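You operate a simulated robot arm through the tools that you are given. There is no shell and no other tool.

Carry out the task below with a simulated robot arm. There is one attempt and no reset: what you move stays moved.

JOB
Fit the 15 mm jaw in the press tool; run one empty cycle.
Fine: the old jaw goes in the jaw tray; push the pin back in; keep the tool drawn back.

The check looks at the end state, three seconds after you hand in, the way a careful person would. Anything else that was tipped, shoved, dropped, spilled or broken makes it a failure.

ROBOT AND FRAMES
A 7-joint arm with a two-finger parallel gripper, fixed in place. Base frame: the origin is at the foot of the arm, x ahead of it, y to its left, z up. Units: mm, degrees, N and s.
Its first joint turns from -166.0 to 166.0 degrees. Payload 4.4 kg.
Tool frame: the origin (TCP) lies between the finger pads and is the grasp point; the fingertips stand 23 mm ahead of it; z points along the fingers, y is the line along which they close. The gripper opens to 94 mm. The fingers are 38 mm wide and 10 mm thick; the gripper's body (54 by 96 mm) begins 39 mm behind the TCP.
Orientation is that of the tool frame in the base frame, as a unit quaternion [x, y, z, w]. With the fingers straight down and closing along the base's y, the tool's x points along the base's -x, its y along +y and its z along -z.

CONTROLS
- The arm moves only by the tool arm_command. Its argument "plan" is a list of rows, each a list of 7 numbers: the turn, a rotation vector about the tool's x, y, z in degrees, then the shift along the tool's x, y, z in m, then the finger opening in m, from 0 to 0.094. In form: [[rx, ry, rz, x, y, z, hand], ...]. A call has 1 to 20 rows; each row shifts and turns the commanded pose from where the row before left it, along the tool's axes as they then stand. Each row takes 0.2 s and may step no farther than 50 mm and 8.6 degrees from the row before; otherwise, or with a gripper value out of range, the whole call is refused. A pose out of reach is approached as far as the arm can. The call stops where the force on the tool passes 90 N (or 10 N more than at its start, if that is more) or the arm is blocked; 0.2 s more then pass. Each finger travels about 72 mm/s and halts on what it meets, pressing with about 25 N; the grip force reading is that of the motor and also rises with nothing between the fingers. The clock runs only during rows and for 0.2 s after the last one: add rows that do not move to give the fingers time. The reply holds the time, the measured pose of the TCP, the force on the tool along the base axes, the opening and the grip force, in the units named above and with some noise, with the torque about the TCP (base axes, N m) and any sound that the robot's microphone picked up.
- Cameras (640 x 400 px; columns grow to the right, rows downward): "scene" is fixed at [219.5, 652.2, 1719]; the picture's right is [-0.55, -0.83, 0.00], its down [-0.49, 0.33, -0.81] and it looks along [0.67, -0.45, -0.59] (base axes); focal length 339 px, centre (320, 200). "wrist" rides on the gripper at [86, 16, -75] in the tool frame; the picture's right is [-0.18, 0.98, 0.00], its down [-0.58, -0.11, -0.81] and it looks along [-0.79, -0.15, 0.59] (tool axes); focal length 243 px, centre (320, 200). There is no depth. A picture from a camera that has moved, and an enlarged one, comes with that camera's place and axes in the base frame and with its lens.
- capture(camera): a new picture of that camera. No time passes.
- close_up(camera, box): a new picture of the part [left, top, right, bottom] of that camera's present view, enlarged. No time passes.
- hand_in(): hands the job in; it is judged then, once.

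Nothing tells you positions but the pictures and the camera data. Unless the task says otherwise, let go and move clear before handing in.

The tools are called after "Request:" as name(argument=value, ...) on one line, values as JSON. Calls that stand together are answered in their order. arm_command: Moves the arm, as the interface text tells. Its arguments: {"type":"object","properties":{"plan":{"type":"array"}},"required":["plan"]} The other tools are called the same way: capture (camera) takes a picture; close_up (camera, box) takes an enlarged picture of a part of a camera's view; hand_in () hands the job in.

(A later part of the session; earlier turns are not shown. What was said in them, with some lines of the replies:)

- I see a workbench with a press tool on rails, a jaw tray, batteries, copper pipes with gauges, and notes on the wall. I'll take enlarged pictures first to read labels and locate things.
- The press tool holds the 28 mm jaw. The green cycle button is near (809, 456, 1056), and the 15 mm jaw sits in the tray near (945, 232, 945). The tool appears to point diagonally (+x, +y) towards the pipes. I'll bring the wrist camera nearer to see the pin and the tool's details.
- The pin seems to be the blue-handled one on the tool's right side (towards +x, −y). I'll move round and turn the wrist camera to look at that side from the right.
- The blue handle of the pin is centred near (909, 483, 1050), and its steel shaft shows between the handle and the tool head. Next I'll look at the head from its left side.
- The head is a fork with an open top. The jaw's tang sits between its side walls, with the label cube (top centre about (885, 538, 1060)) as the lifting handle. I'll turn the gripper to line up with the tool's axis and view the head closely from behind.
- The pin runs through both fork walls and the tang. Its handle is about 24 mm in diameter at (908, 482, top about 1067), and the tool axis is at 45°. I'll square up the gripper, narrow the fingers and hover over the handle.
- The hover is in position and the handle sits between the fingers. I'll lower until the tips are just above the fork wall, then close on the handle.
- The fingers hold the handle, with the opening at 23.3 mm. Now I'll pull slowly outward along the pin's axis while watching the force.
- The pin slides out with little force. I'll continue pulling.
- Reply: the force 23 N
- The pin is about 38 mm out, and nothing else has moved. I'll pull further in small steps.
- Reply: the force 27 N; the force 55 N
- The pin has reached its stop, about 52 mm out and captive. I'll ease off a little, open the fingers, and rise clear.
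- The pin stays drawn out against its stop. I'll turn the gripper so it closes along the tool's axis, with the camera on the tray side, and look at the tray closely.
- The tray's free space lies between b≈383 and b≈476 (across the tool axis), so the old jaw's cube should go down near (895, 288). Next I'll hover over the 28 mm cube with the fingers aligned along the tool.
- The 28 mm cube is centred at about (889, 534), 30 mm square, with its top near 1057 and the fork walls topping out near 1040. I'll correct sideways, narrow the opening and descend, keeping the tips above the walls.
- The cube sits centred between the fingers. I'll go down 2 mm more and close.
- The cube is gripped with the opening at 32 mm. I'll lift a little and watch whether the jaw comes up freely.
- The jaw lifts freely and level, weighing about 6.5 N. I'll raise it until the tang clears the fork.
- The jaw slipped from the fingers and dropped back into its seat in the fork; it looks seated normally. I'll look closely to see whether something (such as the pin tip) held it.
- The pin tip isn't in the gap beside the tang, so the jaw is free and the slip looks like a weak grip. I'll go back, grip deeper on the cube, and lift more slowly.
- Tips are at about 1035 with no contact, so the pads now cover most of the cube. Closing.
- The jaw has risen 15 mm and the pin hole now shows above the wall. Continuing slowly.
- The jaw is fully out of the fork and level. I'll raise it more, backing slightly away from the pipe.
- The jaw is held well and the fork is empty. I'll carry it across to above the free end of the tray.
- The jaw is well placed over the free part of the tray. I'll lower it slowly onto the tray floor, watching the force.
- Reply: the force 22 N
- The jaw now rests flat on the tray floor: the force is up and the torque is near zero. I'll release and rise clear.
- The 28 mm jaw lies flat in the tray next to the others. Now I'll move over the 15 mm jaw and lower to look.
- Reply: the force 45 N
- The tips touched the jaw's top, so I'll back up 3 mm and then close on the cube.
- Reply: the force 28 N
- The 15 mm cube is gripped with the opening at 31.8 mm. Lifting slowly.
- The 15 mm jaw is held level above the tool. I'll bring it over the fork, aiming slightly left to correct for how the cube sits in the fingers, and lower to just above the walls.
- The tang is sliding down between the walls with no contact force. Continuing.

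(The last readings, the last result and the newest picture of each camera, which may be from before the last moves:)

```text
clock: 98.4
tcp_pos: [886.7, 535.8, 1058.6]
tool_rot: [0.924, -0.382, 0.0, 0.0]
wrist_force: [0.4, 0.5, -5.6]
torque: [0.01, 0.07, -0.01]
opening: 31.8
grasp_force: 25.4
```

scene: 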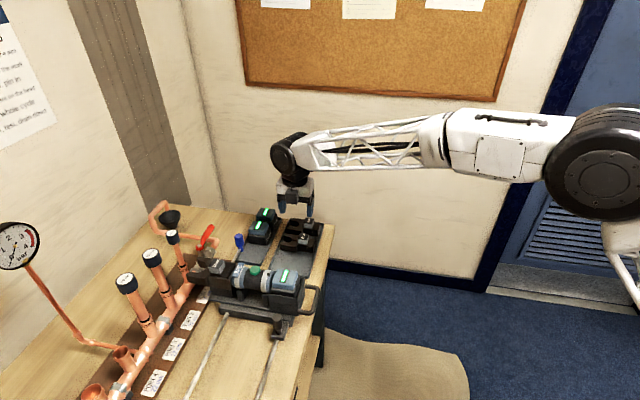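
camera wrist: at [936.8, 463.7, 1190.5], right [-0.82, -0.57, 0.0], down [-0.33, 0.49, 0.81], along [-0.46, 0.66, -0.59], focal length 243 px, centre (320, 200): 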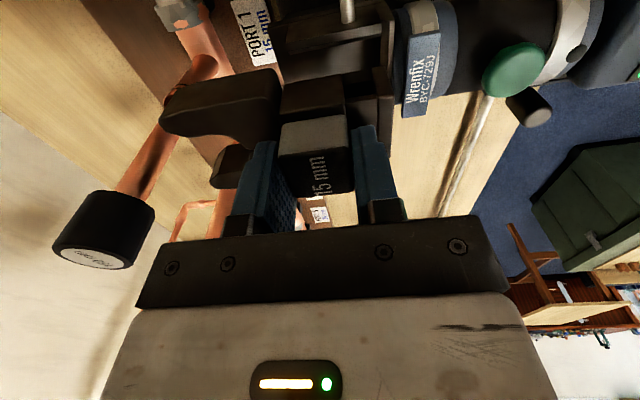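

Request:
arm_command(plan=[[0, 0, 0, 0, 0, 0.0015, 0.01], [0, 0, 0, 0, 0, 0.001, 0.01], [0, 0, 0, 0, 0, 0, 0.01]])

Request:
close_up(camera="scene", box=[190, 230, 260, 285])

Request:
close_up(camera="wrist", box=[220, 0, 420, 140])

```text
clock: 99.2
tcp_pos: [886.9, 535.5, 1059.6]
tool_rot: [0.924, -0.382, 0.0, -0.001]
wrist_force: [-0.7, 9.7, 19.5]
torque: [0.02, 0.18, -0.08]
opening: 31.6
grasp_force: 24.8
```

```text
7.27 times, centred on (225, 258) of scene
camera zoom: at [219.5, 652.2, 1719.0], right [-0.55, -0.83, 0.0], down [-0.49, 0.33, -0.81], along [0.67, -0.45, -0.59], focal length 2463 px, centre (1011, -218)
```

zoom: 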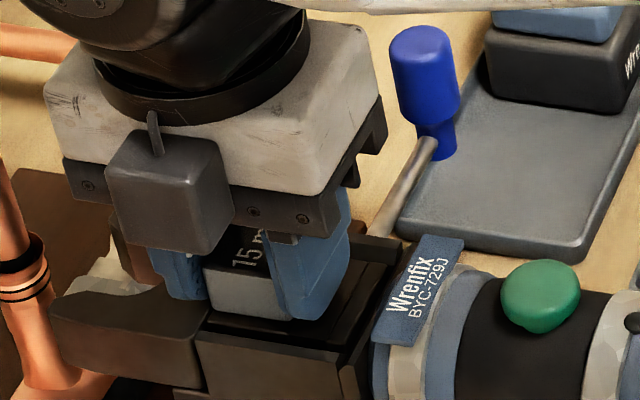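

```text
2.86 times, centred on (320, 70) of wrist
camera zoom: at [936.6, 463.3, 1133.5], right [-0.82, -0.57, 0.0], down [-0.34, 0.49, 0.81], along [-0.45, 0.67, -0.59], focal length 693 px, centre (320, 571)
```

zoom: 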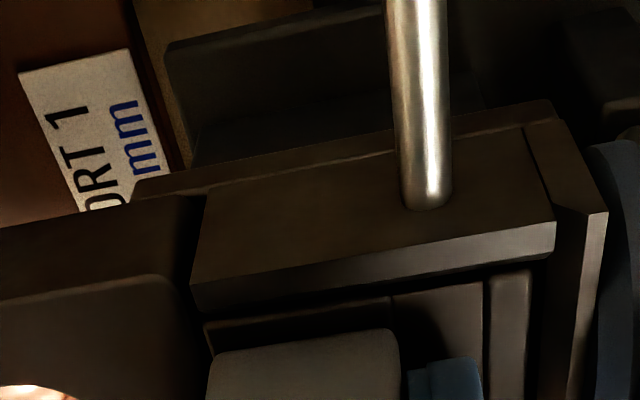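

The jaw has met its seat, matching the height of the old one. I'll release and rise.

Request:
arm_command(plan=[[0, 0, 0, 0, 0, -0.001, 0.01], [0, 0, 0, 0, 0, 0, 0.04], [0, 0, 0, 0, 0, 0, 0.05], [0, 0, 0, 0, 0, 0, 0.05], [0, 0, 0, 0, 0, -0.01, 0.05], [0, 0, 0, 0, 0, -0.02, 0.05], [0, 0, 0, 0, 0, -0.03, 0.05], [0, 0, 0, 0, 0, 0, 0.05]])

Request:
close_up(camera="wrist", box=[200, 0, 440, 150])

Request:
close_up(camera="scene", box=[180, 220, 270, 290])

```text
clock: 101.0
tcp_pos: [886.2, 535.0, 1114.9]
tool_rot: [0.924, -0.382, -0.001, 0.0]
wrist_force: [0.0, -0.4, 0.6]
torque: [0.02, 0.0, 0.01]
opening: 50.0
grasp_force: 0.1
```

```text
2.67 times, centred on (320, 75) of wrist
camera zoom: at [937.2, 462.8, 1190.4], right [-0.82, -0.57, 0.0], down [-0.33, 0.49, 0.81], along [-0.46, 0.66, -0.59], focal length 647 px, centre (320, 533)
```

zoom: 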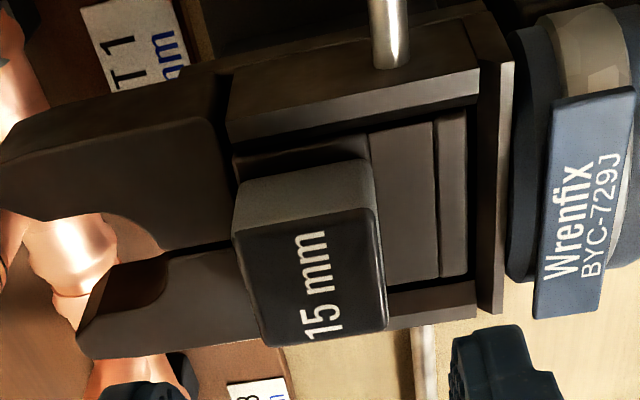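

```text
5.71 times, centred on (225, 255) of scene
camera zoom: at [219.5, 652.2, 1719.0], right [-0.55, -0.83, 0.0], down [-0.49, 0.33, -0.81], along [0.67, -0.45, -0.59], focal length 1935 px, centre (863, -114)
```

zoom: 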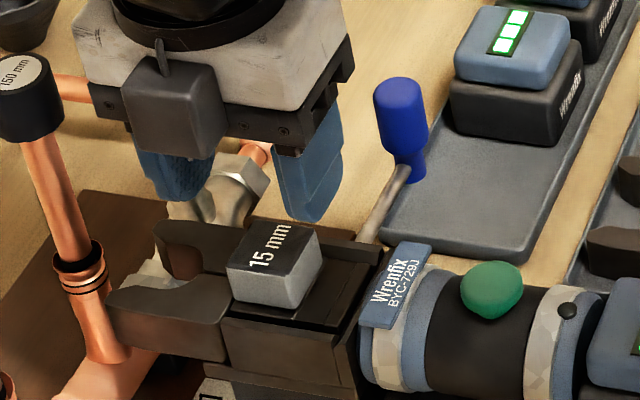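

The 15 mm jaw sits in the same place and at the same height as the old one. Now I'll turn back to the pin-gripping orientation and move over the pin handle.

Request:
arm_command(plan=[[0, 0, 0, 0, 0, -0.03, 0.05], [0, 0, 0, 0, 0, -0.03, 0.05], [0, 0, 8.2, 0, 0, 0, 0.05], [0, 0, 8.2, 0, 0, 0, 0.05], [0, 0, 8.2, 0, 0, 0, 0.05], [0, 0, 8.2, 0, 0, 0, 0.05], [0, 0, 8.2, 0, 0, 0, 0.05], [0, 0, 8.2, 0, 0, 0, 0.05], [0, 0, 8.2, 0, 0, 0, 0.05], [0, 0, 8.2, 0, 0, 0, 0.05], [0, 0, 8.2, 0, 0, 0, 0.05], [0, 0, 8.2, 0, 0, 0, 0.05], [0, 0, 8.1, 0, 0, 0, 0.05], [0, 0, 0, 0.009, -0.034, 0, 0.05], [0, 0, 0, 0.009, -0.034, 0, 0.05], [0, 0, 0, 0.009, -0.034, 0, 0.05], [0, 0, 0, 0, 0, 0.02, 0.05], [0, 0, 0, 0, 0, 0.02, 0.05], [0, 0, 0, 0, 0, 0, 0.05]])

Request:
capture(camera="wrist")

Request:
close_up(camera="wrist", box=[220, 40, 420, 240])

```text
clock: 105.0
tcp_pos: [940.4, 442.4, 1138.2]
tool_rot: [-0.383, 0.924, 0.0, 0.001]
wrist_force: [-0.2, -0.3, 0.4]
torque: [0.02, -0.02, -0.02]
opening: 49.8
grasp_force: 0.0
```

```text
taken
camera wrist: at [868.8, 393.5, 1213.2], right [-0.56, 0.83, 0.0], down [0.49, 0.33, 0.81], along [0.67, 0.46, -0.59], focal length 243 px, centre (320, 200)
```

wrist: 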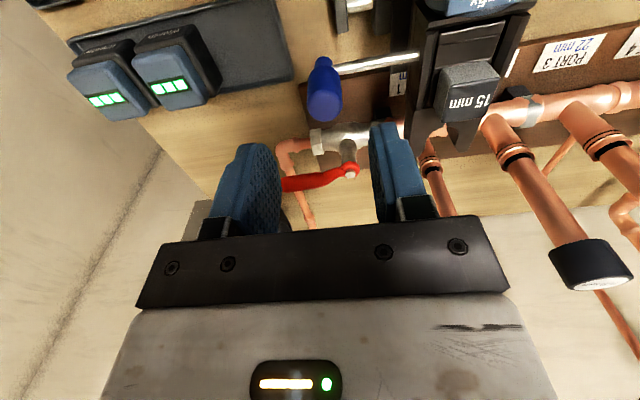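

```text
2.00 times, centred on (320, 140) of wrist
camera zoom: at [868.8, 393.5, 1213.2], right [-0.56, 0.83, 0.0], down [0.49, 0.33, 0.81], along [0.67, 0.46, -0.59], focal length 485 px, centre (320, 320)
```

zoom: 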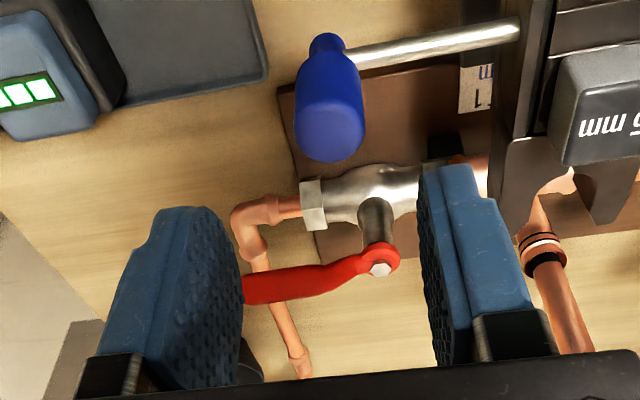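

Request:
arm_command(plan=[[0, 0, 0, 0, 0.0022, 0.02, 0.046], [0, 0, 0, 0, 0, 0.02, 0.046], [0, 0, 0, 0, 0, 0.02, 0.046], [0, 0, 0, 0, 0, 0.008, 0.046], [0, 0, 0, 0, 0, 0, 0.046], [0, 0, 0, 0, 0, 0, 0.03], [0, 0, 0, 0, 0, 0, 0.018], [0, 0, 0, 0, 0, 0, 0.018], [0, 0, 0, 0, 0, 0, 0.018]])

Request:
close_up(camera="wrist", box=[220, 0, 460, 200])

```text
clock: 107.0
tcp_pos: [937.9, 444.4, 1070.3]
tool_rot: [-0.382, 0.924, 0.001, 0.0]
wrist_force: [1.7, -0.7, -1.7]
torque: [0.43, 0.31, 0.02]
opening: 23.3
grasp_force: 44.8
```

```text
2.00 times, centred on (340, 100) of wrist
camera zoom: at [865.9, 395.7, 1144.6], right [-0.56, 0.83, 0.0], down [0.49, 0.33, 0.81], along [0.67, 0.46, -0.59], focal length 485 px, centre (280, 400)
```

zoom: 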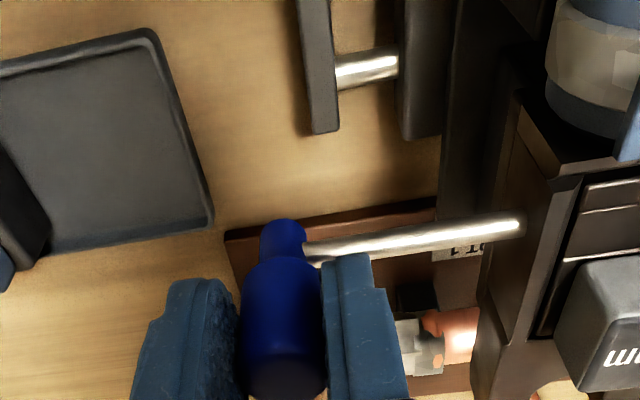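

Gripped. Pushing the pin in step by step towards its original place.

Request:
arm_command(plan=[[0, 0, 0, 0, 0.003, 0, 0.018], [0, 0, 0, 0, 0.003, 0, 0.018], [0, 0, 0, 0, 0.003, 0, 0.018], [0, 0, 0, 0, 0.003, 0, 0.018], [0, 0, 0, 0, 0, 0, 0.018]])

Request:
close_up(camera="wrist", box=[220, 0, 460, 200])

```text
clock: 108.2
tcp_pos: [930.8, 453.6, 1069.6]
tool_rot: [-0.382, 0.924, 0.0, 0.0]
wrist_force: [-1.4, -2.3, -0.2]
torque: [0.19, 0.46, -0.04]
opening: 23.4
grasp_force: 45.2
```

```text
2.00 times, centred on (340, 100) of wrist
camera zoom: at [858.4, 404.6, 1144.5], right [-0.56, 0.83, 0.0], down [0.49, 0.33, 0.81], along [0.67, 0.46, -0.59], focal length 485 px, centre (280, 400)
```

zoom: 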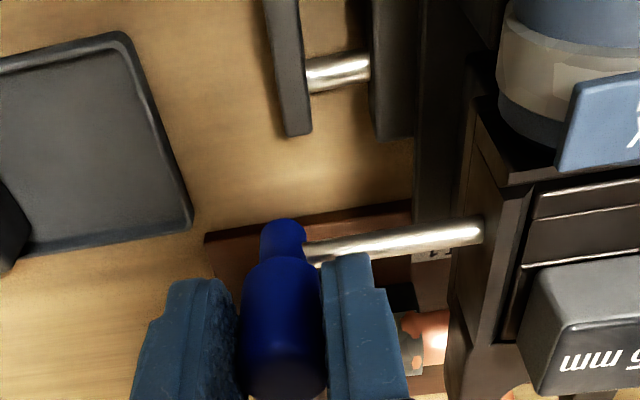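

Request:
arm_command(plan=[[0, 0, 0, 0, 0.004, 0, 0.018], [0, 0, 0, 0, 0.004, 0, 0.018], [0, 0, 0, 0, 0.004, 0, 0.018], [0, 0, 0, 0, 0.004, 0, 0.018], [0, 0, 0, 0, 0.004, 0, 0.018], [0, 0, 0, 0, 0.004, 0, 0.018], [0, 0, 0, 0, 0, 0, 0.018]])

Request:
close_up(camera="wrist", box=[220, 40, 420, 240])

```text
clock: 109.8
tcp_pos: [912.0, 472.6, 1069.1]
tool_rot: [-0.382, 0.924, 0.0, 0.001]
wrist_force: [-0.4, -0.2, 2.7]
torque: [0.49, 0.2, 0.01]
opening: 23.0
grasp_force: 44.6
```

```text
2.00 times, centred on (320, 140) of wrist
camera zoom: at [840.7, 422.3, 1144.5], right [-0.56, 0.83, 0.0], down [0.49, 0.33, 0.81], along [0.67, 0.46, -0.59], focal length 485 px, centre (320, 320)
```

zoom: 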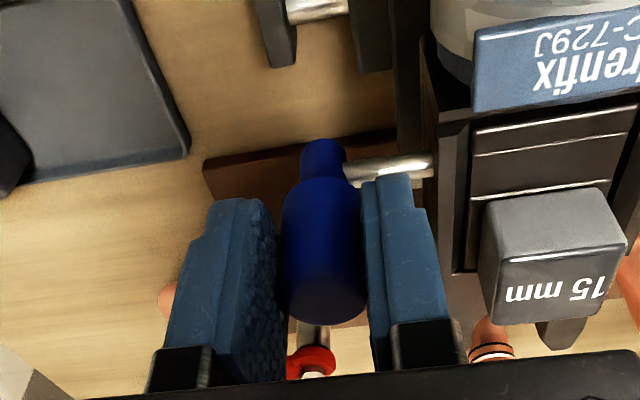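

Request:
arm_command(plan=[[0, 0, 0, 0, 0.003, 0, 0.018], [0, 0, 0, 0, 0.003, 0, 0.018], [0, 0, 0, 0, 0.003, 0, 0.018], [0, 0, 0, 0, 0.002, 0, 0.018], [0, 0, 0, 0, 0, 0, 0.018]])

Request:
close_up(camera="wrist", box=[220, 40, 420, 240])

```text
clock: 111.0
tcp_pos: [905.1, 480.3, 1069.3]
tool_rot: [-0.382, 0.924, 0.0, 0.0]
wrist_force: [-2.8, -2.6, -3.8]
torque: [-0.4, -0.28, -0.05]
opening: 23.5
grasp_force: 45.1
```

```text
2.00 times, centred on (320, 140) of wrist
camera zoom: at [832.3, 430.7, 1144.6], right [-0.56, 0.83, 0.0], down [0.49, 0.33, 0.81], along [0.67, 0.45, -0.59], focal length 485 px, centre (320, 320)
```

zoom: 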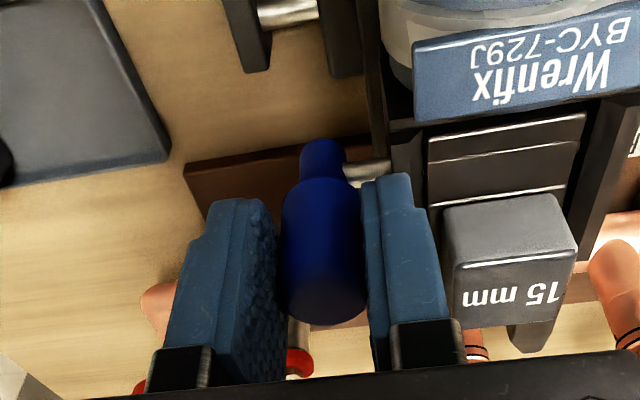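

Request:
arm_command(plan=[[0, 0, 0, 0, 0.001, 0, 0.018], [0, 0, 0, 0, 0.001, 0, 0.018], [0, 0, 0, 0, 0, 0, 0.018]])

Request:
close_up(camera="wrist", box=[220, 40, 420, 240])

```text
clock: 111.8
tcp_pos: [901.6, 481.1, 1070.1]
tool_rot: [-0.382, 0.924, 0.0, 0.0]
wrist_force: [0.6, -6.2, -2.6]
torque: [0.1, 0.56, -0.08]
opening: 23.1
grasp_force: 45.1
```

```text
2.00 times, centred on (320, 140) of wrist
camera zoom: at [830.7, 431.7, 1144.6], right [-0.56, 0.83, 0.0], down [0.49, 0.33, 0.81], along [0.67, 0.45, -0.59], focal length 485 px, centre (320, 320)
```

zoom: 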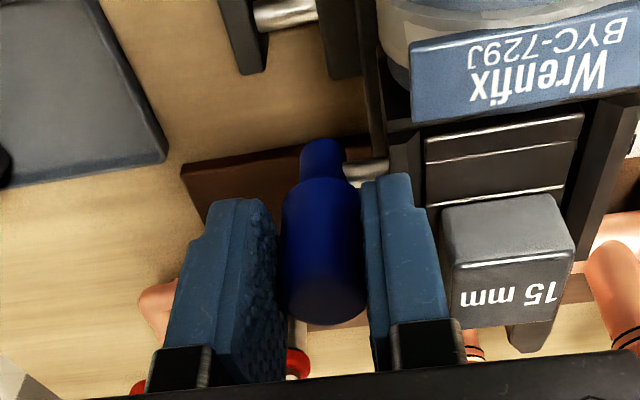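

Request:
arm_command(plan=[[0, 0, 0, 0, 0.001, 0, 0.018], [0, 0, 0, 0, 0.001, 0, 0.018], [0, 0, 0, 0, 0, 0, 0.018]])

```text
clock: 112.6
tcp_pos: [901.5, 482.7, 1069.3]
tool_rot: [-0.382, 0.924, 0.0, 0.0]
wrist_force: [1.0, -4.6, -1.2]
torque: [0.41, 0.27, -0.03]
opening: 23.2
grasp_force: 44.6
```

Request:
close_up(camera="wrist", box=[300, 80, 380, 140])

Request:
close_up(camera="scene", box=[200, 230, 260, 280])

```text
6.67 times, centred on (340, 110) of wrist
camera zoom: at [829.6, 433.1, 1144.5], right [-0.56, 0.83, 0.0], down [0.49, 0.33, 0.81], along [0.67, 0.46, -0.59], focal length 1618 px, centre (187, 800)
```

zoom: 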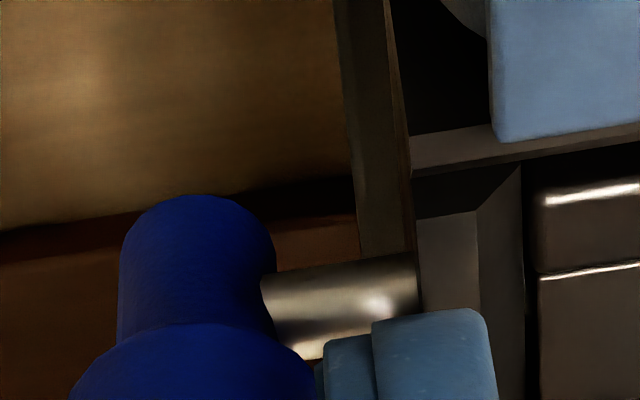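

```text
8.00 times, centred on (230, 255) of scene
camera zoom: at [219.5, 652.2, 1719.0], right [-0.55, -0.83, 0.0], down [-0.49, 0.33, -0.81], along [0.67, -0.45, -0.59], focal length 2709 px, centre (1040, -240)
```

zoom: 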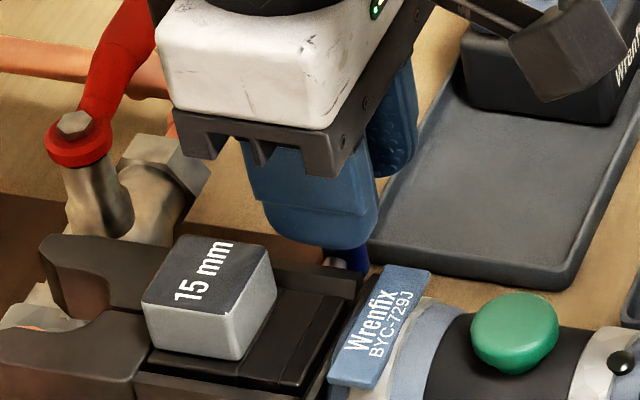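

The pin kept moving with a small force, but the visible shaft length isn't shrinking, so the carriage may be creeping instead. I'll stop pushing and compare the scene against the start view.

Request:
close_up(camera="scene", box=[180, 230, 320, 340])

Request:
close_up(camera="scene", box=[160, 190, 340, 350])

Request:
close_up(camera="wrist", box=[220, 0, 460, 200])

```text
3.64 times, centred on (250, 285) of scene
camera zoom: at [219.5, 652.2, 1719.0], right [-0.55, -0.83, 0.0], down [-0.49, 0.33, -0.81], along [0.67, -0.45, -0.59], focal length 1231 px, centre (574, -109)
```

zoom: 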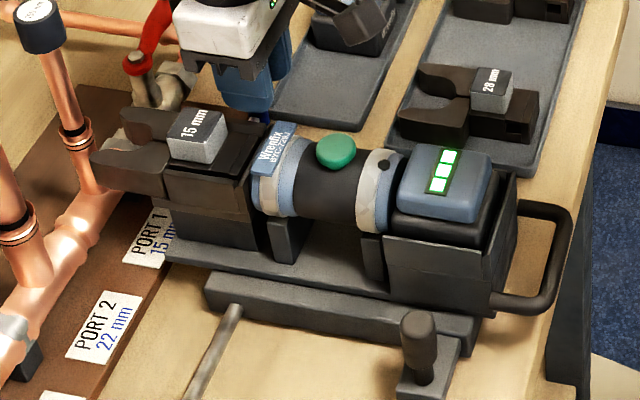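

```text
2.50 times, centred on (250, 270) of scene
camera zoom: at [219.5, 652.2, 1719.0], right [-0.55, -0.83, 0.0], down [-0.49, 0.33, -0.81], along [0.67, -0.45, -0.59], focal length 846 px, centre (495, 25)
```

zoom: 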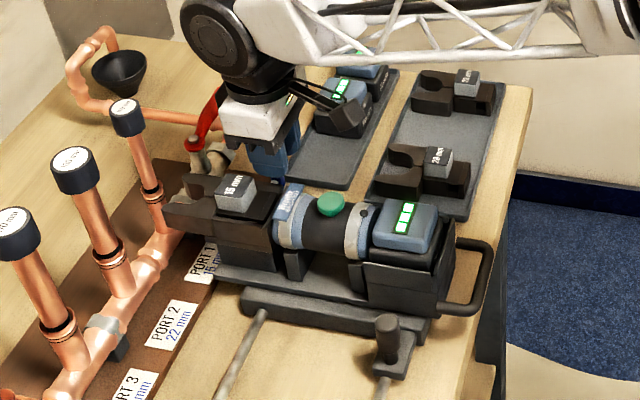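

```text
2.00 times, centred on (340, 100) of wrist
camera zoom: at [829.6, 433.1, 1144.5], right [-0.56, 0.83, 0.0], down [0.49, 0.33, 0.81], along [0.67, 0.46, -0.59], focal length 485 px, centre (280, 400)
```

zoom: 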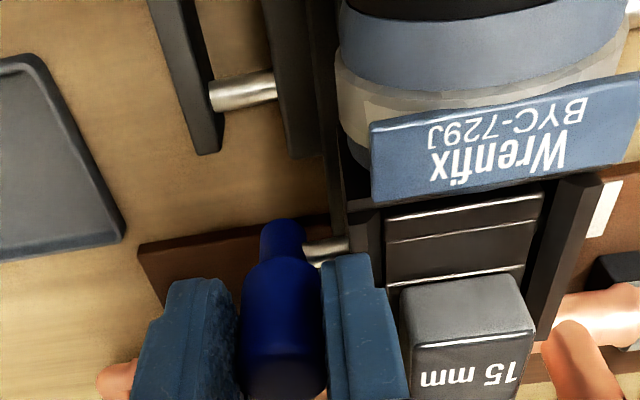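

Request:
close_up(camera="scene", box=[180, 235, 260, 285])

Request:
close_up(camera="scene", box=[190, 230, 330, 345])

Request:
close_up(camera="scene", box=[180, 220, 300, 300])

```text
8.00 times, centred on (220, 260) of scene
camera zoom: at [219.5, 652.2, 1719.0], right [-0.55, -0.83, 0.0], down [-0.49, 0.33, -0.81], along [0.67, -0.45, -0.59], focal length 2709 px, centre (1120, -280)
```

zoom: 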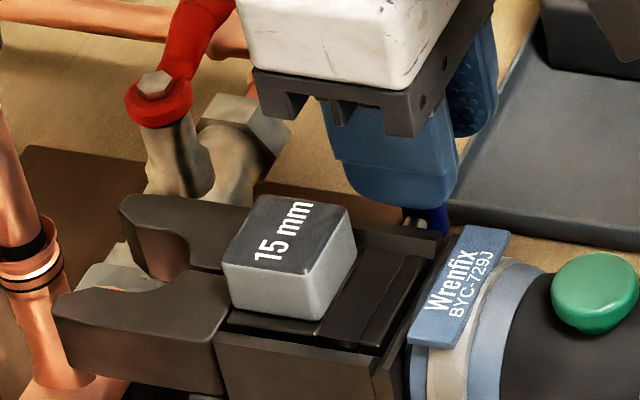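

```text
3.48 times, centred on (260, 288) of scene
camera zoom: at [219.5, 652.2, 1719.0], right [-0.55, -0.83, 0.0], down [-0.49, 0.33, -0.81], along [0.67, -0.45, -0.59], focal length 1178 px, centre (529, -104)
```

zoom: 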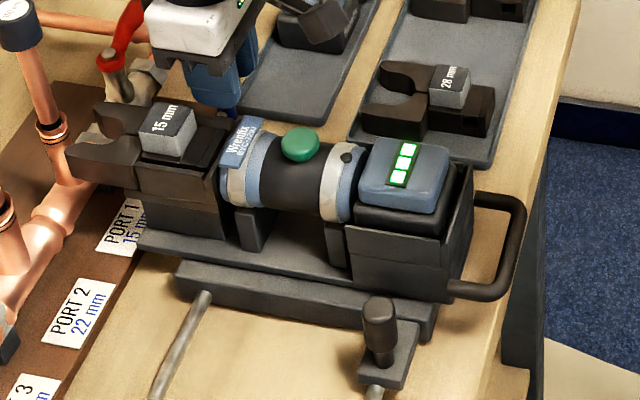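

```text
5.00 times, centred on (240, 260) of scene
camera zoom: at [219.5, 652.2, 1719.0], right [-0.55, -0.83, 0.0], down [-0.49, 0.33, -0.81], along [0.67, -0.45, -0.59], focal length 1693 px, centre (720, -100)
```

zoom: 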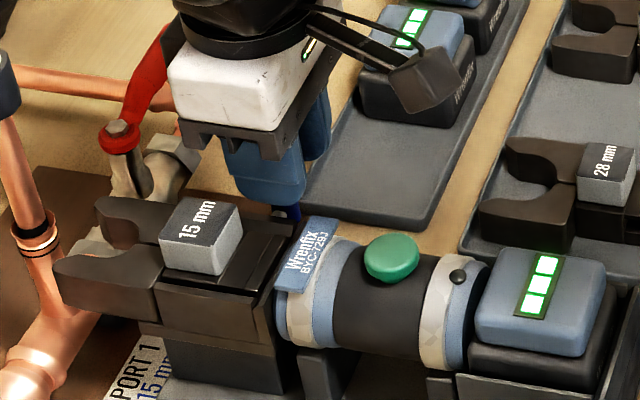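

The wrist views show the pin is back at its original depth in the tool, but my last few millimetres of pushing shifted the tool about 2.7 mm along the rails. I'll let go of the pin gently and rise, then measure and correct that.

Request:
arm_command(plan=[[0, 0, 0, 0, 0, 0, 0.026], [0, 0, 0, 0, 0, 0, 0.032], [0, 0, 0, 0, 0, 0, 0.034], [0, 0, 0, 0, 0, 0, 0.034], [0, 0, 0, 0, 0, -0.01, 0.034], [0, 0, 0, 0, 0, -0.02, 0.034], [0, 0, 0, 0, 0, -0.04, 0.034], [0, 0, 0, 0, 0, -0.04, 0.034], [0, 0, 0, 0, 0, 0, 0.034]])

Request:
capture(camera="wrist")

Request:
close_up(camera="wrist", box=[220, 0, 400, 112])

Request:
close_up(camera="scene", box=[180, 230, 320, 340])

```text
clock: 114.6
tcp_pos: [900.0, 479.5, 1180.0]
tool_rot: [-0.383, 0.924, 0.0, 0.0]
wrist_force: [-0.3, 0.8, -1.6]
torque: [-0.03, -0.01, -0.02]
opening: 33.8
grasp_force: 0.0
```

```text
taken
camera wrist: at [829.0, 430.4, 1255.7], right [-0.56, 0.83, 0.0], down [0.49, 0.33, 0.81], along [0.67, 0.46, -0.59], focal length 243 px, centre (320, 200)
```

wrist: 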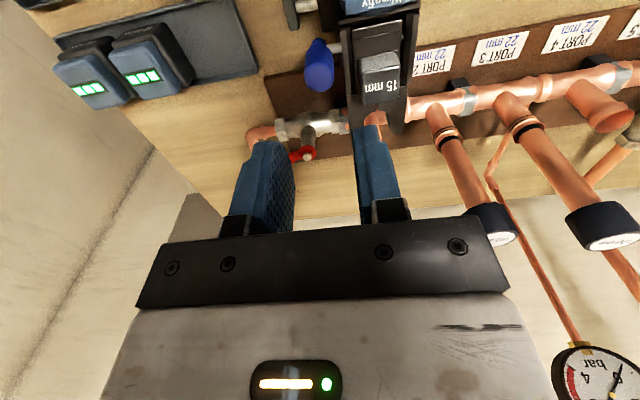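

```text
3.56 times, centred on (310, 56) of wrist
camera zoom: at [829.0, 430.4, 1255.7], right [-0.56, 0.83, 0.0], down [0.49, 0.33, 0.81], along [0.67, 0.46, -0.59], focal length 863 px, centre (356, 712)
```

zoom: 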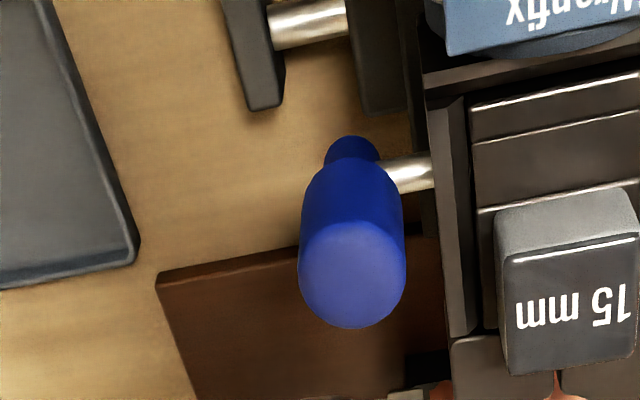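

```text
3.64 times, centred on (250, 285) of scene
camera zoom: at [219.5, 652.2, 1719.0], right [-0.55, -0.83, 0.0], down [-0.49, 0.33, -0.81], along [0.67, -0.45, -0.59], focal length 1231 px, centre (574, -109)
```

zoom: 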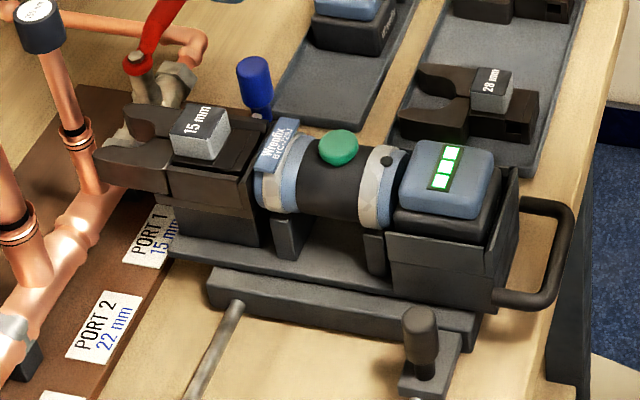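

After releasing, the tool settled back: the handle sits at its original spot, with the same exposed shaft as at the start, so the pin is in. Next I'll go over the green button with closed fingers.

Request:
arm_command(plan=[[0, 0, 0, 0.0385, 0.0245, 0, 0.02], [0, 0, 0, 0.0385, 0.0245, 0, 0.0], [0, 0, 0, 0, 0, 0.03, 0.0], [0, 0, 0, 0, 0, 0, 0.0], [0, 0, 0, 0, 0, 0, 0.0]])

Request:
capture(camera="wrist")

Request:
close_up(camera="wrist", box=[220, 20, 420, 200])

Request:
close_up(camera="scene", box=[190, 210, 310, 300])

```text
clock: 115.8
tcp_pos: [811.8, 463.5, 1147.2]
tool_rot: [-0.383, 0.924, 0.001, 0.0]
wrist_force: [-0.5, 0.5, 0.5]
torque: [-0.05, -0.04, 0.0]
opening: 0.0
grasp_force: 25.1
```

```text
taken
camera wrist: at [739.9, 413.5, 1221.2], right [-0.56, 0.83, 0.0], down [0.49, 0.33, 0.81], along [0.67, 0.46, -0.59], focal length 243 px, centre (320, 200)
```

wrist: 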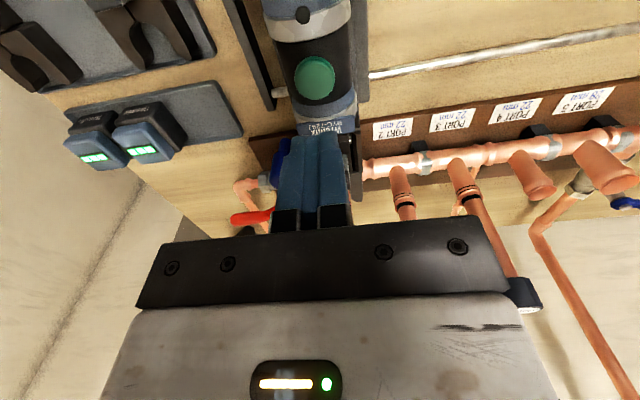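

```text
2.22 times, centred on (320, 110) of wrist
camera zoom: at [739.9, 413.5, 1221.2], right [-0.56, 0.83, 0.0], down [0.49, 0.33, 0.81], along [0.67, 0.46, -0.59], focal length 539 px, centre (320, 400)
```

zoom: 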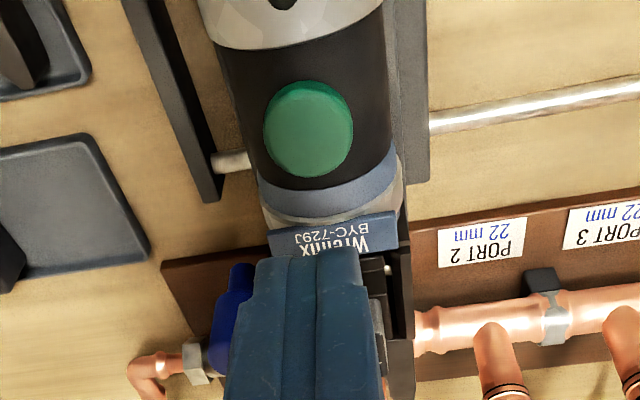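

```text
4.44 times, centred on (250, 255) of scene
camera zoom: at [219.5, 652.2, 1719.0], right [-0.55, -0.83, 0.0], down [-0.49, 0.33, -0.81], along [0.67, -0.45, -0.59], focal length 1505 px, centre (631, -44)
```

zoom: 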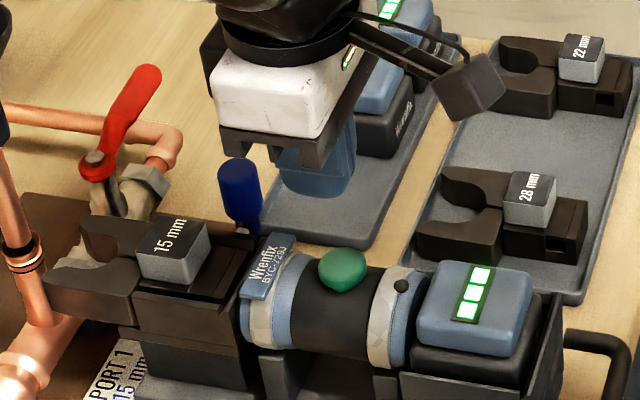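

Request:
arm_command(plan=[[0, 0, 0, 0.0026, -0.0033, 0.02, 0.0], [0, 0, 0, 0, 0, 0.02, 0.0], [0, 0, 0, 0, 0, 0.018, 0.0], [0, 0, 0, 0, 0, 0, 0.0]])

Request:
close_up(camera="wrist", box=[220, 40, 420, 240])

Request:
close_up(camera="scene", box=[200, 225, 300, 300])

```text
clock: 116.8
tcp_pos: [813.1, 457.3, 1090.4]
tool_rot: [-0.382, 0.924, 0.0, 0.0]
wrist_force: [0.0, -0.2, 0.8]
torque: [-0.02, 0.01, -0.02]
opening: 0.0
grasp_force: 25.4
```

```text
2.00 times, centred on (320, 140) of wrist
camera zoom: at [741.5, 408.1, 1166.3], right [-0.56, 0.83, 0.0], down [0.49, 0.33, 0.81], along [0.67, 0.46, -0.59], focal length 485 px, centre (320, 320)
```

zoom: 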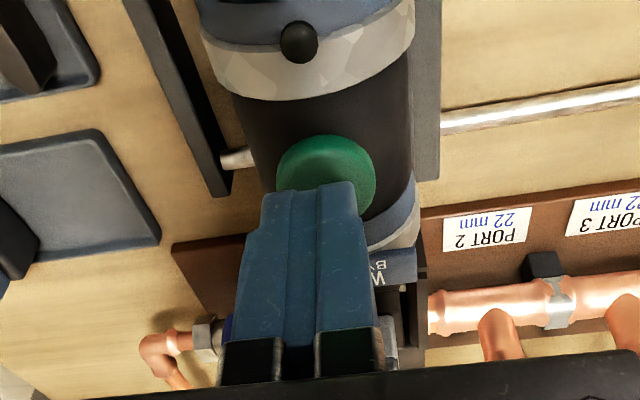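

```text
5.33 times, centred on (250, 262) of scene
camera zoom: at [219.5, 652.2, 1719.0], right [-0.55, -0.83, 0.0], down [-0.49, 0.33, -0.81], along [0.67, -0.45, -0.59], focal length 1806 px, centre (693, -133)
```

zoom: 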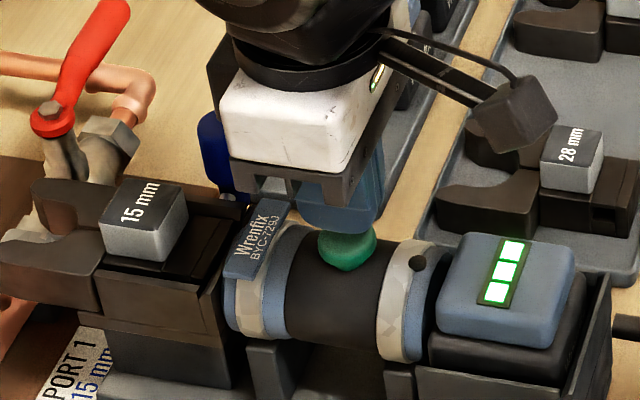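

Request:
arm_command(plan=[[0, 0, 0, 0, 0.0017, 0.003, 0.0], [0, 0, 0, 0, 0, 0.003, 0.0], [0, 0, 0, 0, 0, 0.002, 0.0], [0, 0, 0, 0, 0, 0.0015, 0.0]])

Request:
close_up(camera="scene", box=[220, 240, 280, 285])

```text
clock: 117.8
tcp_pos: [812.0, 459.7, 1082.4]
tool_rot: [-0.382, 0.924, 0.0, -0.001]
wrist_force: [-0.2, 0.5, -0.5]
torque: [0.0, 0.01, -0.01]
opening: 0.1
grasp_force: 25.7
```

```text
8.89 times, centred on (250, 262) of scene
camera zoom: at [219.5, 652.2, 1719.0], right [-0.55, -0.83, 0.0], down [-0.49, 0.33, -0.81], along [0.67, -0.45, -0.59], focal length 3010 px, centre (942, -356)
```

zoom: 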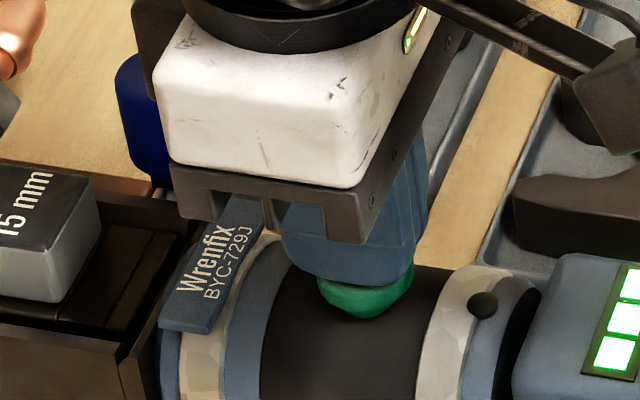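

Request:
arm_command(plan=[[0, 0, 0, 0, 0, 0.0015, 0.0], [0, 0, 0, 0, 0, 0.0015, 0.0], [0, 0, 0, 0, 0, 0.001, 0.0]])

```text
clock: 118.6
tcp_pos: [810.8, 459.3, 1077.7]
tool_rot: [-0.383, 0.924, 0.0, 0.0]
wrist_force: [-1.2, 0.8, 2.8]
torque: [0.0, 0.04, -0.02]
opening: 0.0
grasp_force: 24.8
heard: click
```

A click was heard with a light touch. I'll hold still and listen for the cycle.

Request:
arm_command(plan=[[0, 0, 0, 0, 0, 0, 0.0], [0, 0, 0, 0, 0, 0, 0.0]])

Request:
close_up(camera="scene", box=[190, 235, 310, 315])

```text
clock: 119.2
tcp_pos: [810.3, 459.5, 1078.4]
tool_rot: [-0.382, 0.924, 0.001, -0.001]
wrist_force: [-0.9, -0.1, 2.2]
torque: [-0.02, 0.02, 0.02]
opening: 0.0
grasp_force: 25.6
```

```text
5.00 times, centred on (250, 275) of scene
camera zoom: at [219.5, 652.2, 1719.0], right [-0.55, -0.83, 0.0], down [-0.49, 0.33, -0.81], along [0.67, -0.45, -0.59], focal length 1693 px, centre (670, -175)
```

zoom: 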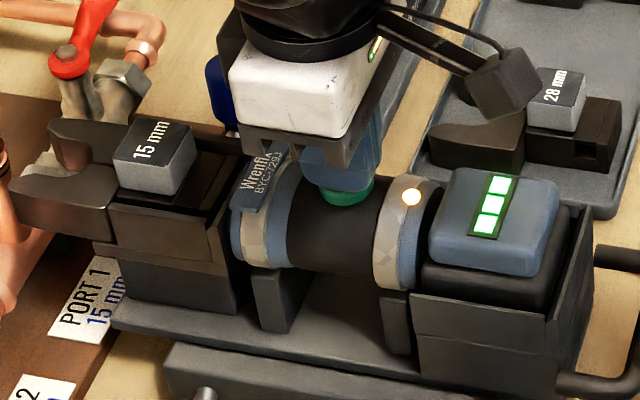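

The indicator on the ring has lit amber, so the cycle is running. I'll keep holding and watch it.

Request:
arm_command(plan=[[0, 0, 0, 0, 0, 0, 0.0], [0, 0, 0, 0, 0, 0, 0.0], [0, 0, 0, 0, 0, 0, 0.0]])

Request:
close_up(camera="scene", box=[190, 235, 310, 315])

```text
clock: 120.0
tcp_pos: [810.3, 459.2, 1078.2]
tool_rot: [-0.382, 0.924, 0.001, 0.0]
wrist_force: [0.0, -0.2, 2.1]
torque: [0.02, 0.0, 0.02]
opening: 0.2
grasp_force: 25.0
```

```text
5.00 times, centred on (250, 275) of scene
camera zoom: at [219.5, 652.2, 1719.0], right [-0.55, -0.83, 0.0], down [-0.49, 0.33, -0.81], along [0.67, -0.45, -0.59], focal length 1693 px, centre (670, -175)
```

zoom: 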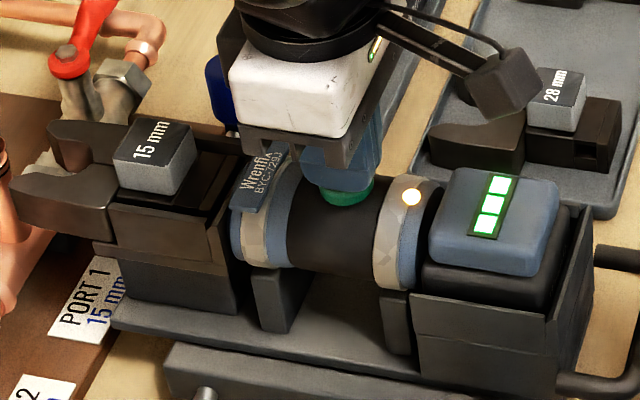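

Request:
arm_command(plan=[[0, 0, 0, 0, 0, 0, 0.0], [0, 0, 0, 0, 0, 0, 0.0], [0, 0, 0, 0, 0, 0, 0.0], [0, 0, 0, 0, 0, 0, 0.0]])

Request:
close_up(camera="scene", box=[190, 235, 310, 315])

```text
clock: 121.0
tcp_pos: [811.0, 459.5, 1078.0]
tool_rot: [-0.382, 0.924, 0.0, 0.0]
wrist_force: [-0.4, -0.1, 1.9]
torque: [-0.01, 0.01, 0.01]
opening: 0.0
grasp_force: 24.9
```

```text
5.00 times, centred on (250, 275) of scene
camera zoom: at [219.5, 652.2, 1719.0], right [-0.55, -0.83, 0.0], down [-0.49, 0.33, -0.81], along [0.67, -0.45, -0.59], focal length 1693 px, centre (670, -175)
```

zoom: 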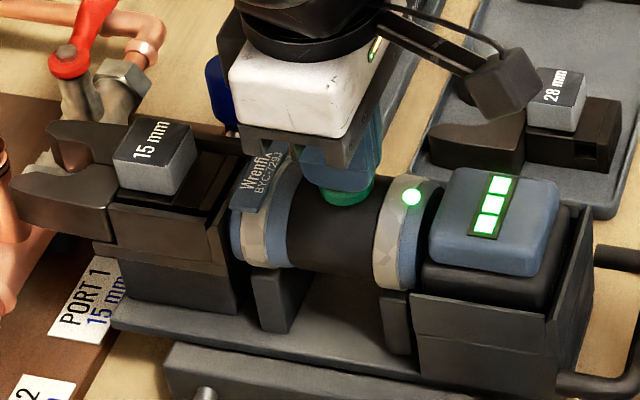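

The indicator has turned green, so the cycle has finished. I'll lift off the button now.

Request:
arm_command(plan=[[0, 0, 0, 0, 0, -0.01, 0.0], [0, 0, 0, 0, 0, -0.02, 0.0], [0, 0, 0, 0, 0, -0.03, 0.0], [0, 0, 0, 0, 0, -0.04, 0.0], [0, 0, 0, 0, 0, -0.04, 0.0], [0, 0, 0, 0, 0, 0, 0.0]])

Request:
close_up(camera="scene", box=[190, 235, 310, 315])

Request:
capture(camera="wrist")

```text
clock: 122.4
tcp_pos: [811.8, 457.4, 1218.8]
tool_rot: [-0.383, 0.924, -0.001, 0.0]
wrist_force: [0.2, -0.2, -0.1]
torque: [-0.01, -0.02, -0.04]
opening: 0.0
grasp_force: 25.0
```

```text
5.00 times, centred on (250, 275) of scene
camera zoom: at [219.5, 652.2, 1719.0], right [-0.55, -0.83, 0.0], down [-0.49, 0.33, -0.81], along [0.67, -0.45, -0.59], focal length 1693 px, centre (670, -175)
```

zoom: 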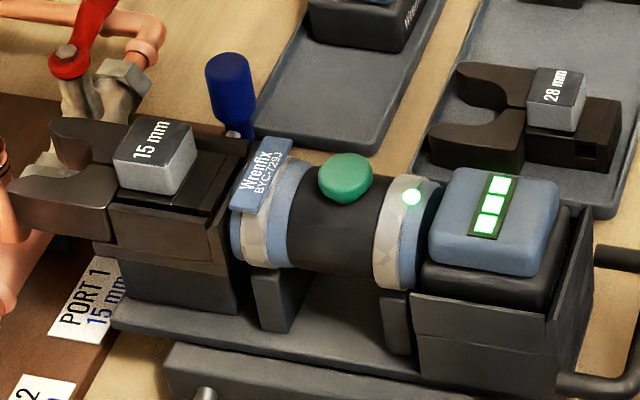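

```text
taken
camera wrist: at [739.3, 407.3, 1293.4], right [-0.56, 0.83, 0.0], down [0.49, 0.33, 0.81], along [0.67, 0.46, -0.59], focal length 243 px, centre (320, 200)
```

wrist: 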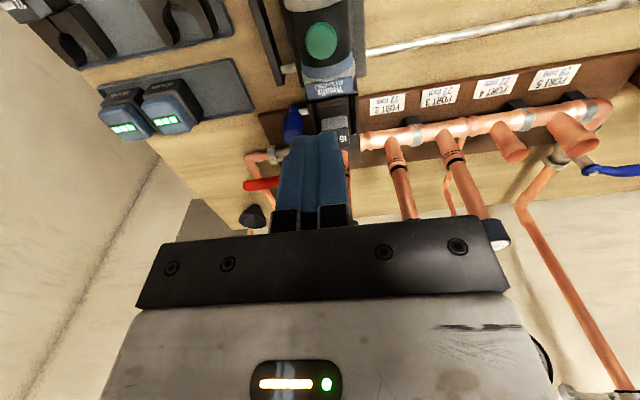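

The cycle completed and the indicator stays green. I'll withdraw the arm well clear and check the final state against the starting pictures.

Request:
arm_command(plan=[[0, 0, 0, 0.02, 0, -0.04, 0.0], [0, 0, 0, 0.02, 0, -0.04, 0.02], [0, 0, 0, 0.03, -0.01, -0.03, 0.05], [0, 0, 0, 0.035, -0.02, -0.02, 0.08], [0, 0, 0, 0.035, -0.02, -0.01, 0.09], [0, 0, 0, 0.035, -0.02, 0, 0.09], [0, 0, 0, 0.035, -0.02, 0, 0.09], [0, 0, 0, 0, 0, 0, 0.09]])

Request:
capture(camera="scene")

Request:
close_up(camera="scene", box=[180, 230, 320, 340])

Request:
close_up(camera="scene", box=[180, 235, 260, 285])

Request:
close_up(camera="scene", box=[160, 190, 340, 350])

```text
clock: 124.2
tcp_pos: [723.8, 248.1, 1361.1]
tool_rot: [-0.382, 0.924, 0.0, 0.0]
wrist_force: [0.8, -1.1, -0.6]
torque: [-0.02, 0.01, 0.01]
opening: 90.0
grasp_force: 0.0
```

```text
taken
```

scene: 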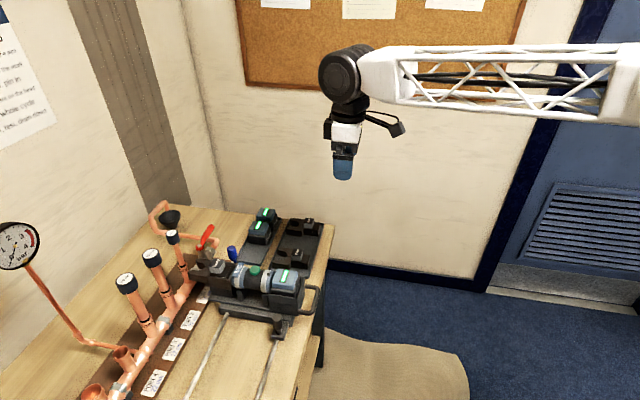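

```text
3.64 times, centred on (250, 285) of scene
camera zoom: at [219.5, 652.2, 1719.0], right [-0.55, -0.83, 0.0], down [-0.49, 0.33, -0.81], along [0.67, -0.45, -0.59], focal length 1231 px, centre (574, -109)
```

zoom: 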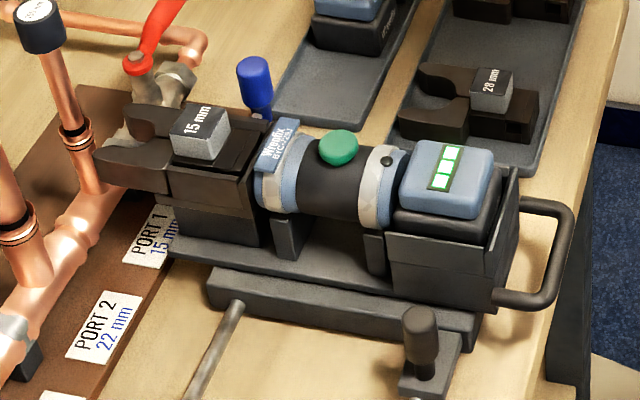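

```text
8.00 times, centred on (220, 260) of scene
camera zoom: at [219.5, 652.2, 1719.0], right [-0.55, -0.83, 0.0], down [-0.49, 0.33, -0.81], along [0.67, -0.45, -0.59], focal length 2709 px, centre (1120, -280)
```

zoom: 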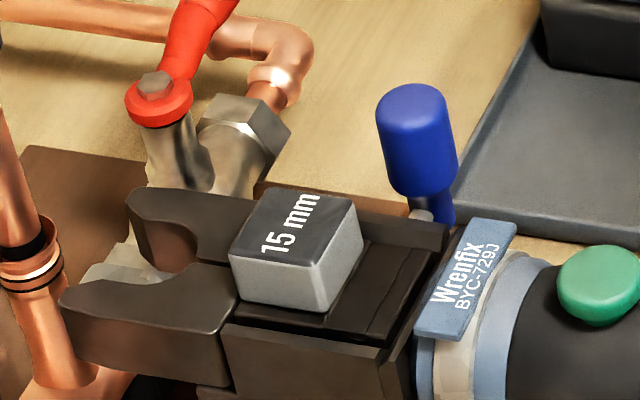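

```text
2.50 times, centred on (250, 270) of scene
camera zoom: at [219.5, 652.2, 1719.0], right [-0.55, -0.83, 0.0], down [-0.49, 0.33, -0.81], along [0.67, -0.45, -0.59], focal length 846 px, centre (495, 25)
```

zoom: 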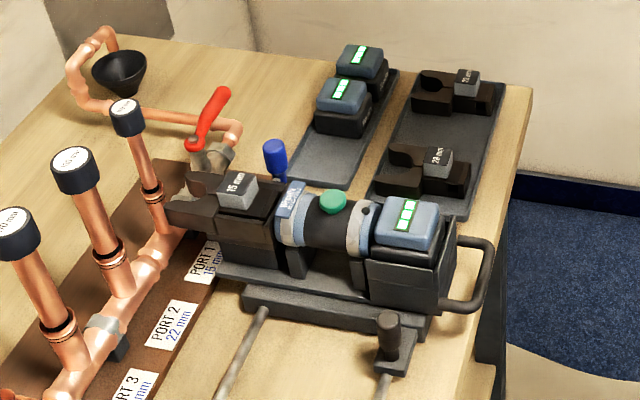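

Request:
close_up(camera="scene", box=[255, 210, 335, 285])

Request:
capture(camera="wrist")

```text
5.33 times, centred on (295, 248) of scene
camera zoom: at [219.5, 652.2, 1719.0], right [-0.55, -0.83, 0.0], down [-0.49, 0.33, -0.81], along [0.67, -0.45, -0.59], focal length 1806 px, centre (453, -53)
```

zoom: 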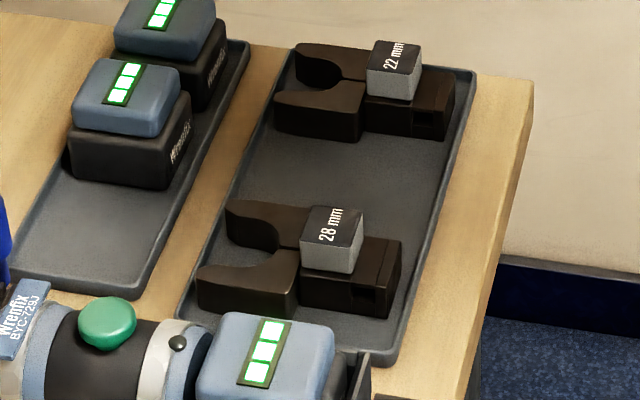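

```text
taken
camera wrist: at [652.0, 198.4, 1435.4], right [-0.56, 0.83, 0.0], down [0.49, 0.33, 0.81], along [0.67, 0.46, -0.59], focal length 243 px, centre (320, 200)
```

wrist: 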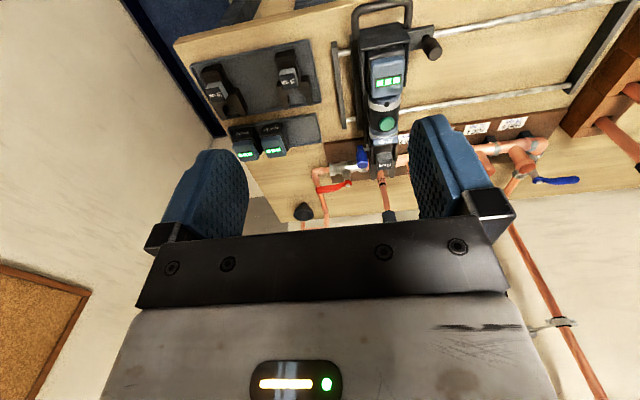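

Everything looks as asked, so I'm handing in:
- **New jaw:** the 15 mm jaw is seated in the fork.
- **Pin:** it is pushed back in to its original depth.
- **Cycle:** one empty cycle ran, and the indicator went from amber to green.
- **Old jaw:** the 28 mm jaw lies flat in the jaw tray.
- **Tool and arm:** the tool is still drawn back where it started, and the arm is clear.

Request:
hand_in()

```text
The job is handed in.
```

I fitted the 15 mm jaw in the press tool, ran one empty cycle, and handed the job in; I haven't seen the check's verdict.

- **New jaw:** the 15 mm jaw is seated in the fork at the same height as the old one, about 1 mm to the side of where the old one sat.
- **Pin:** it is pushed back in, with the same amount of shaft showing as at the start.
- **Cycle:** I pressed the green button once and held it. The indicator went amber, then green after about two seconds, and I let go.
- **Old jaw:** the 28 mm jaw lies flat in the jaw tray, beside where the 15 mm jaw was.
- **Tool:** it is still drawn back, within about a millimetre of where it started.

Two things went less smoothly. On the first lift the 28 mm jaw slipped out of the fingers and dropped back into its seat, with no change I could see. While pushing the pin in I shoved the tool about 3 mm along its rails. It settled back when I let go, and I checked that against the starting pictures.
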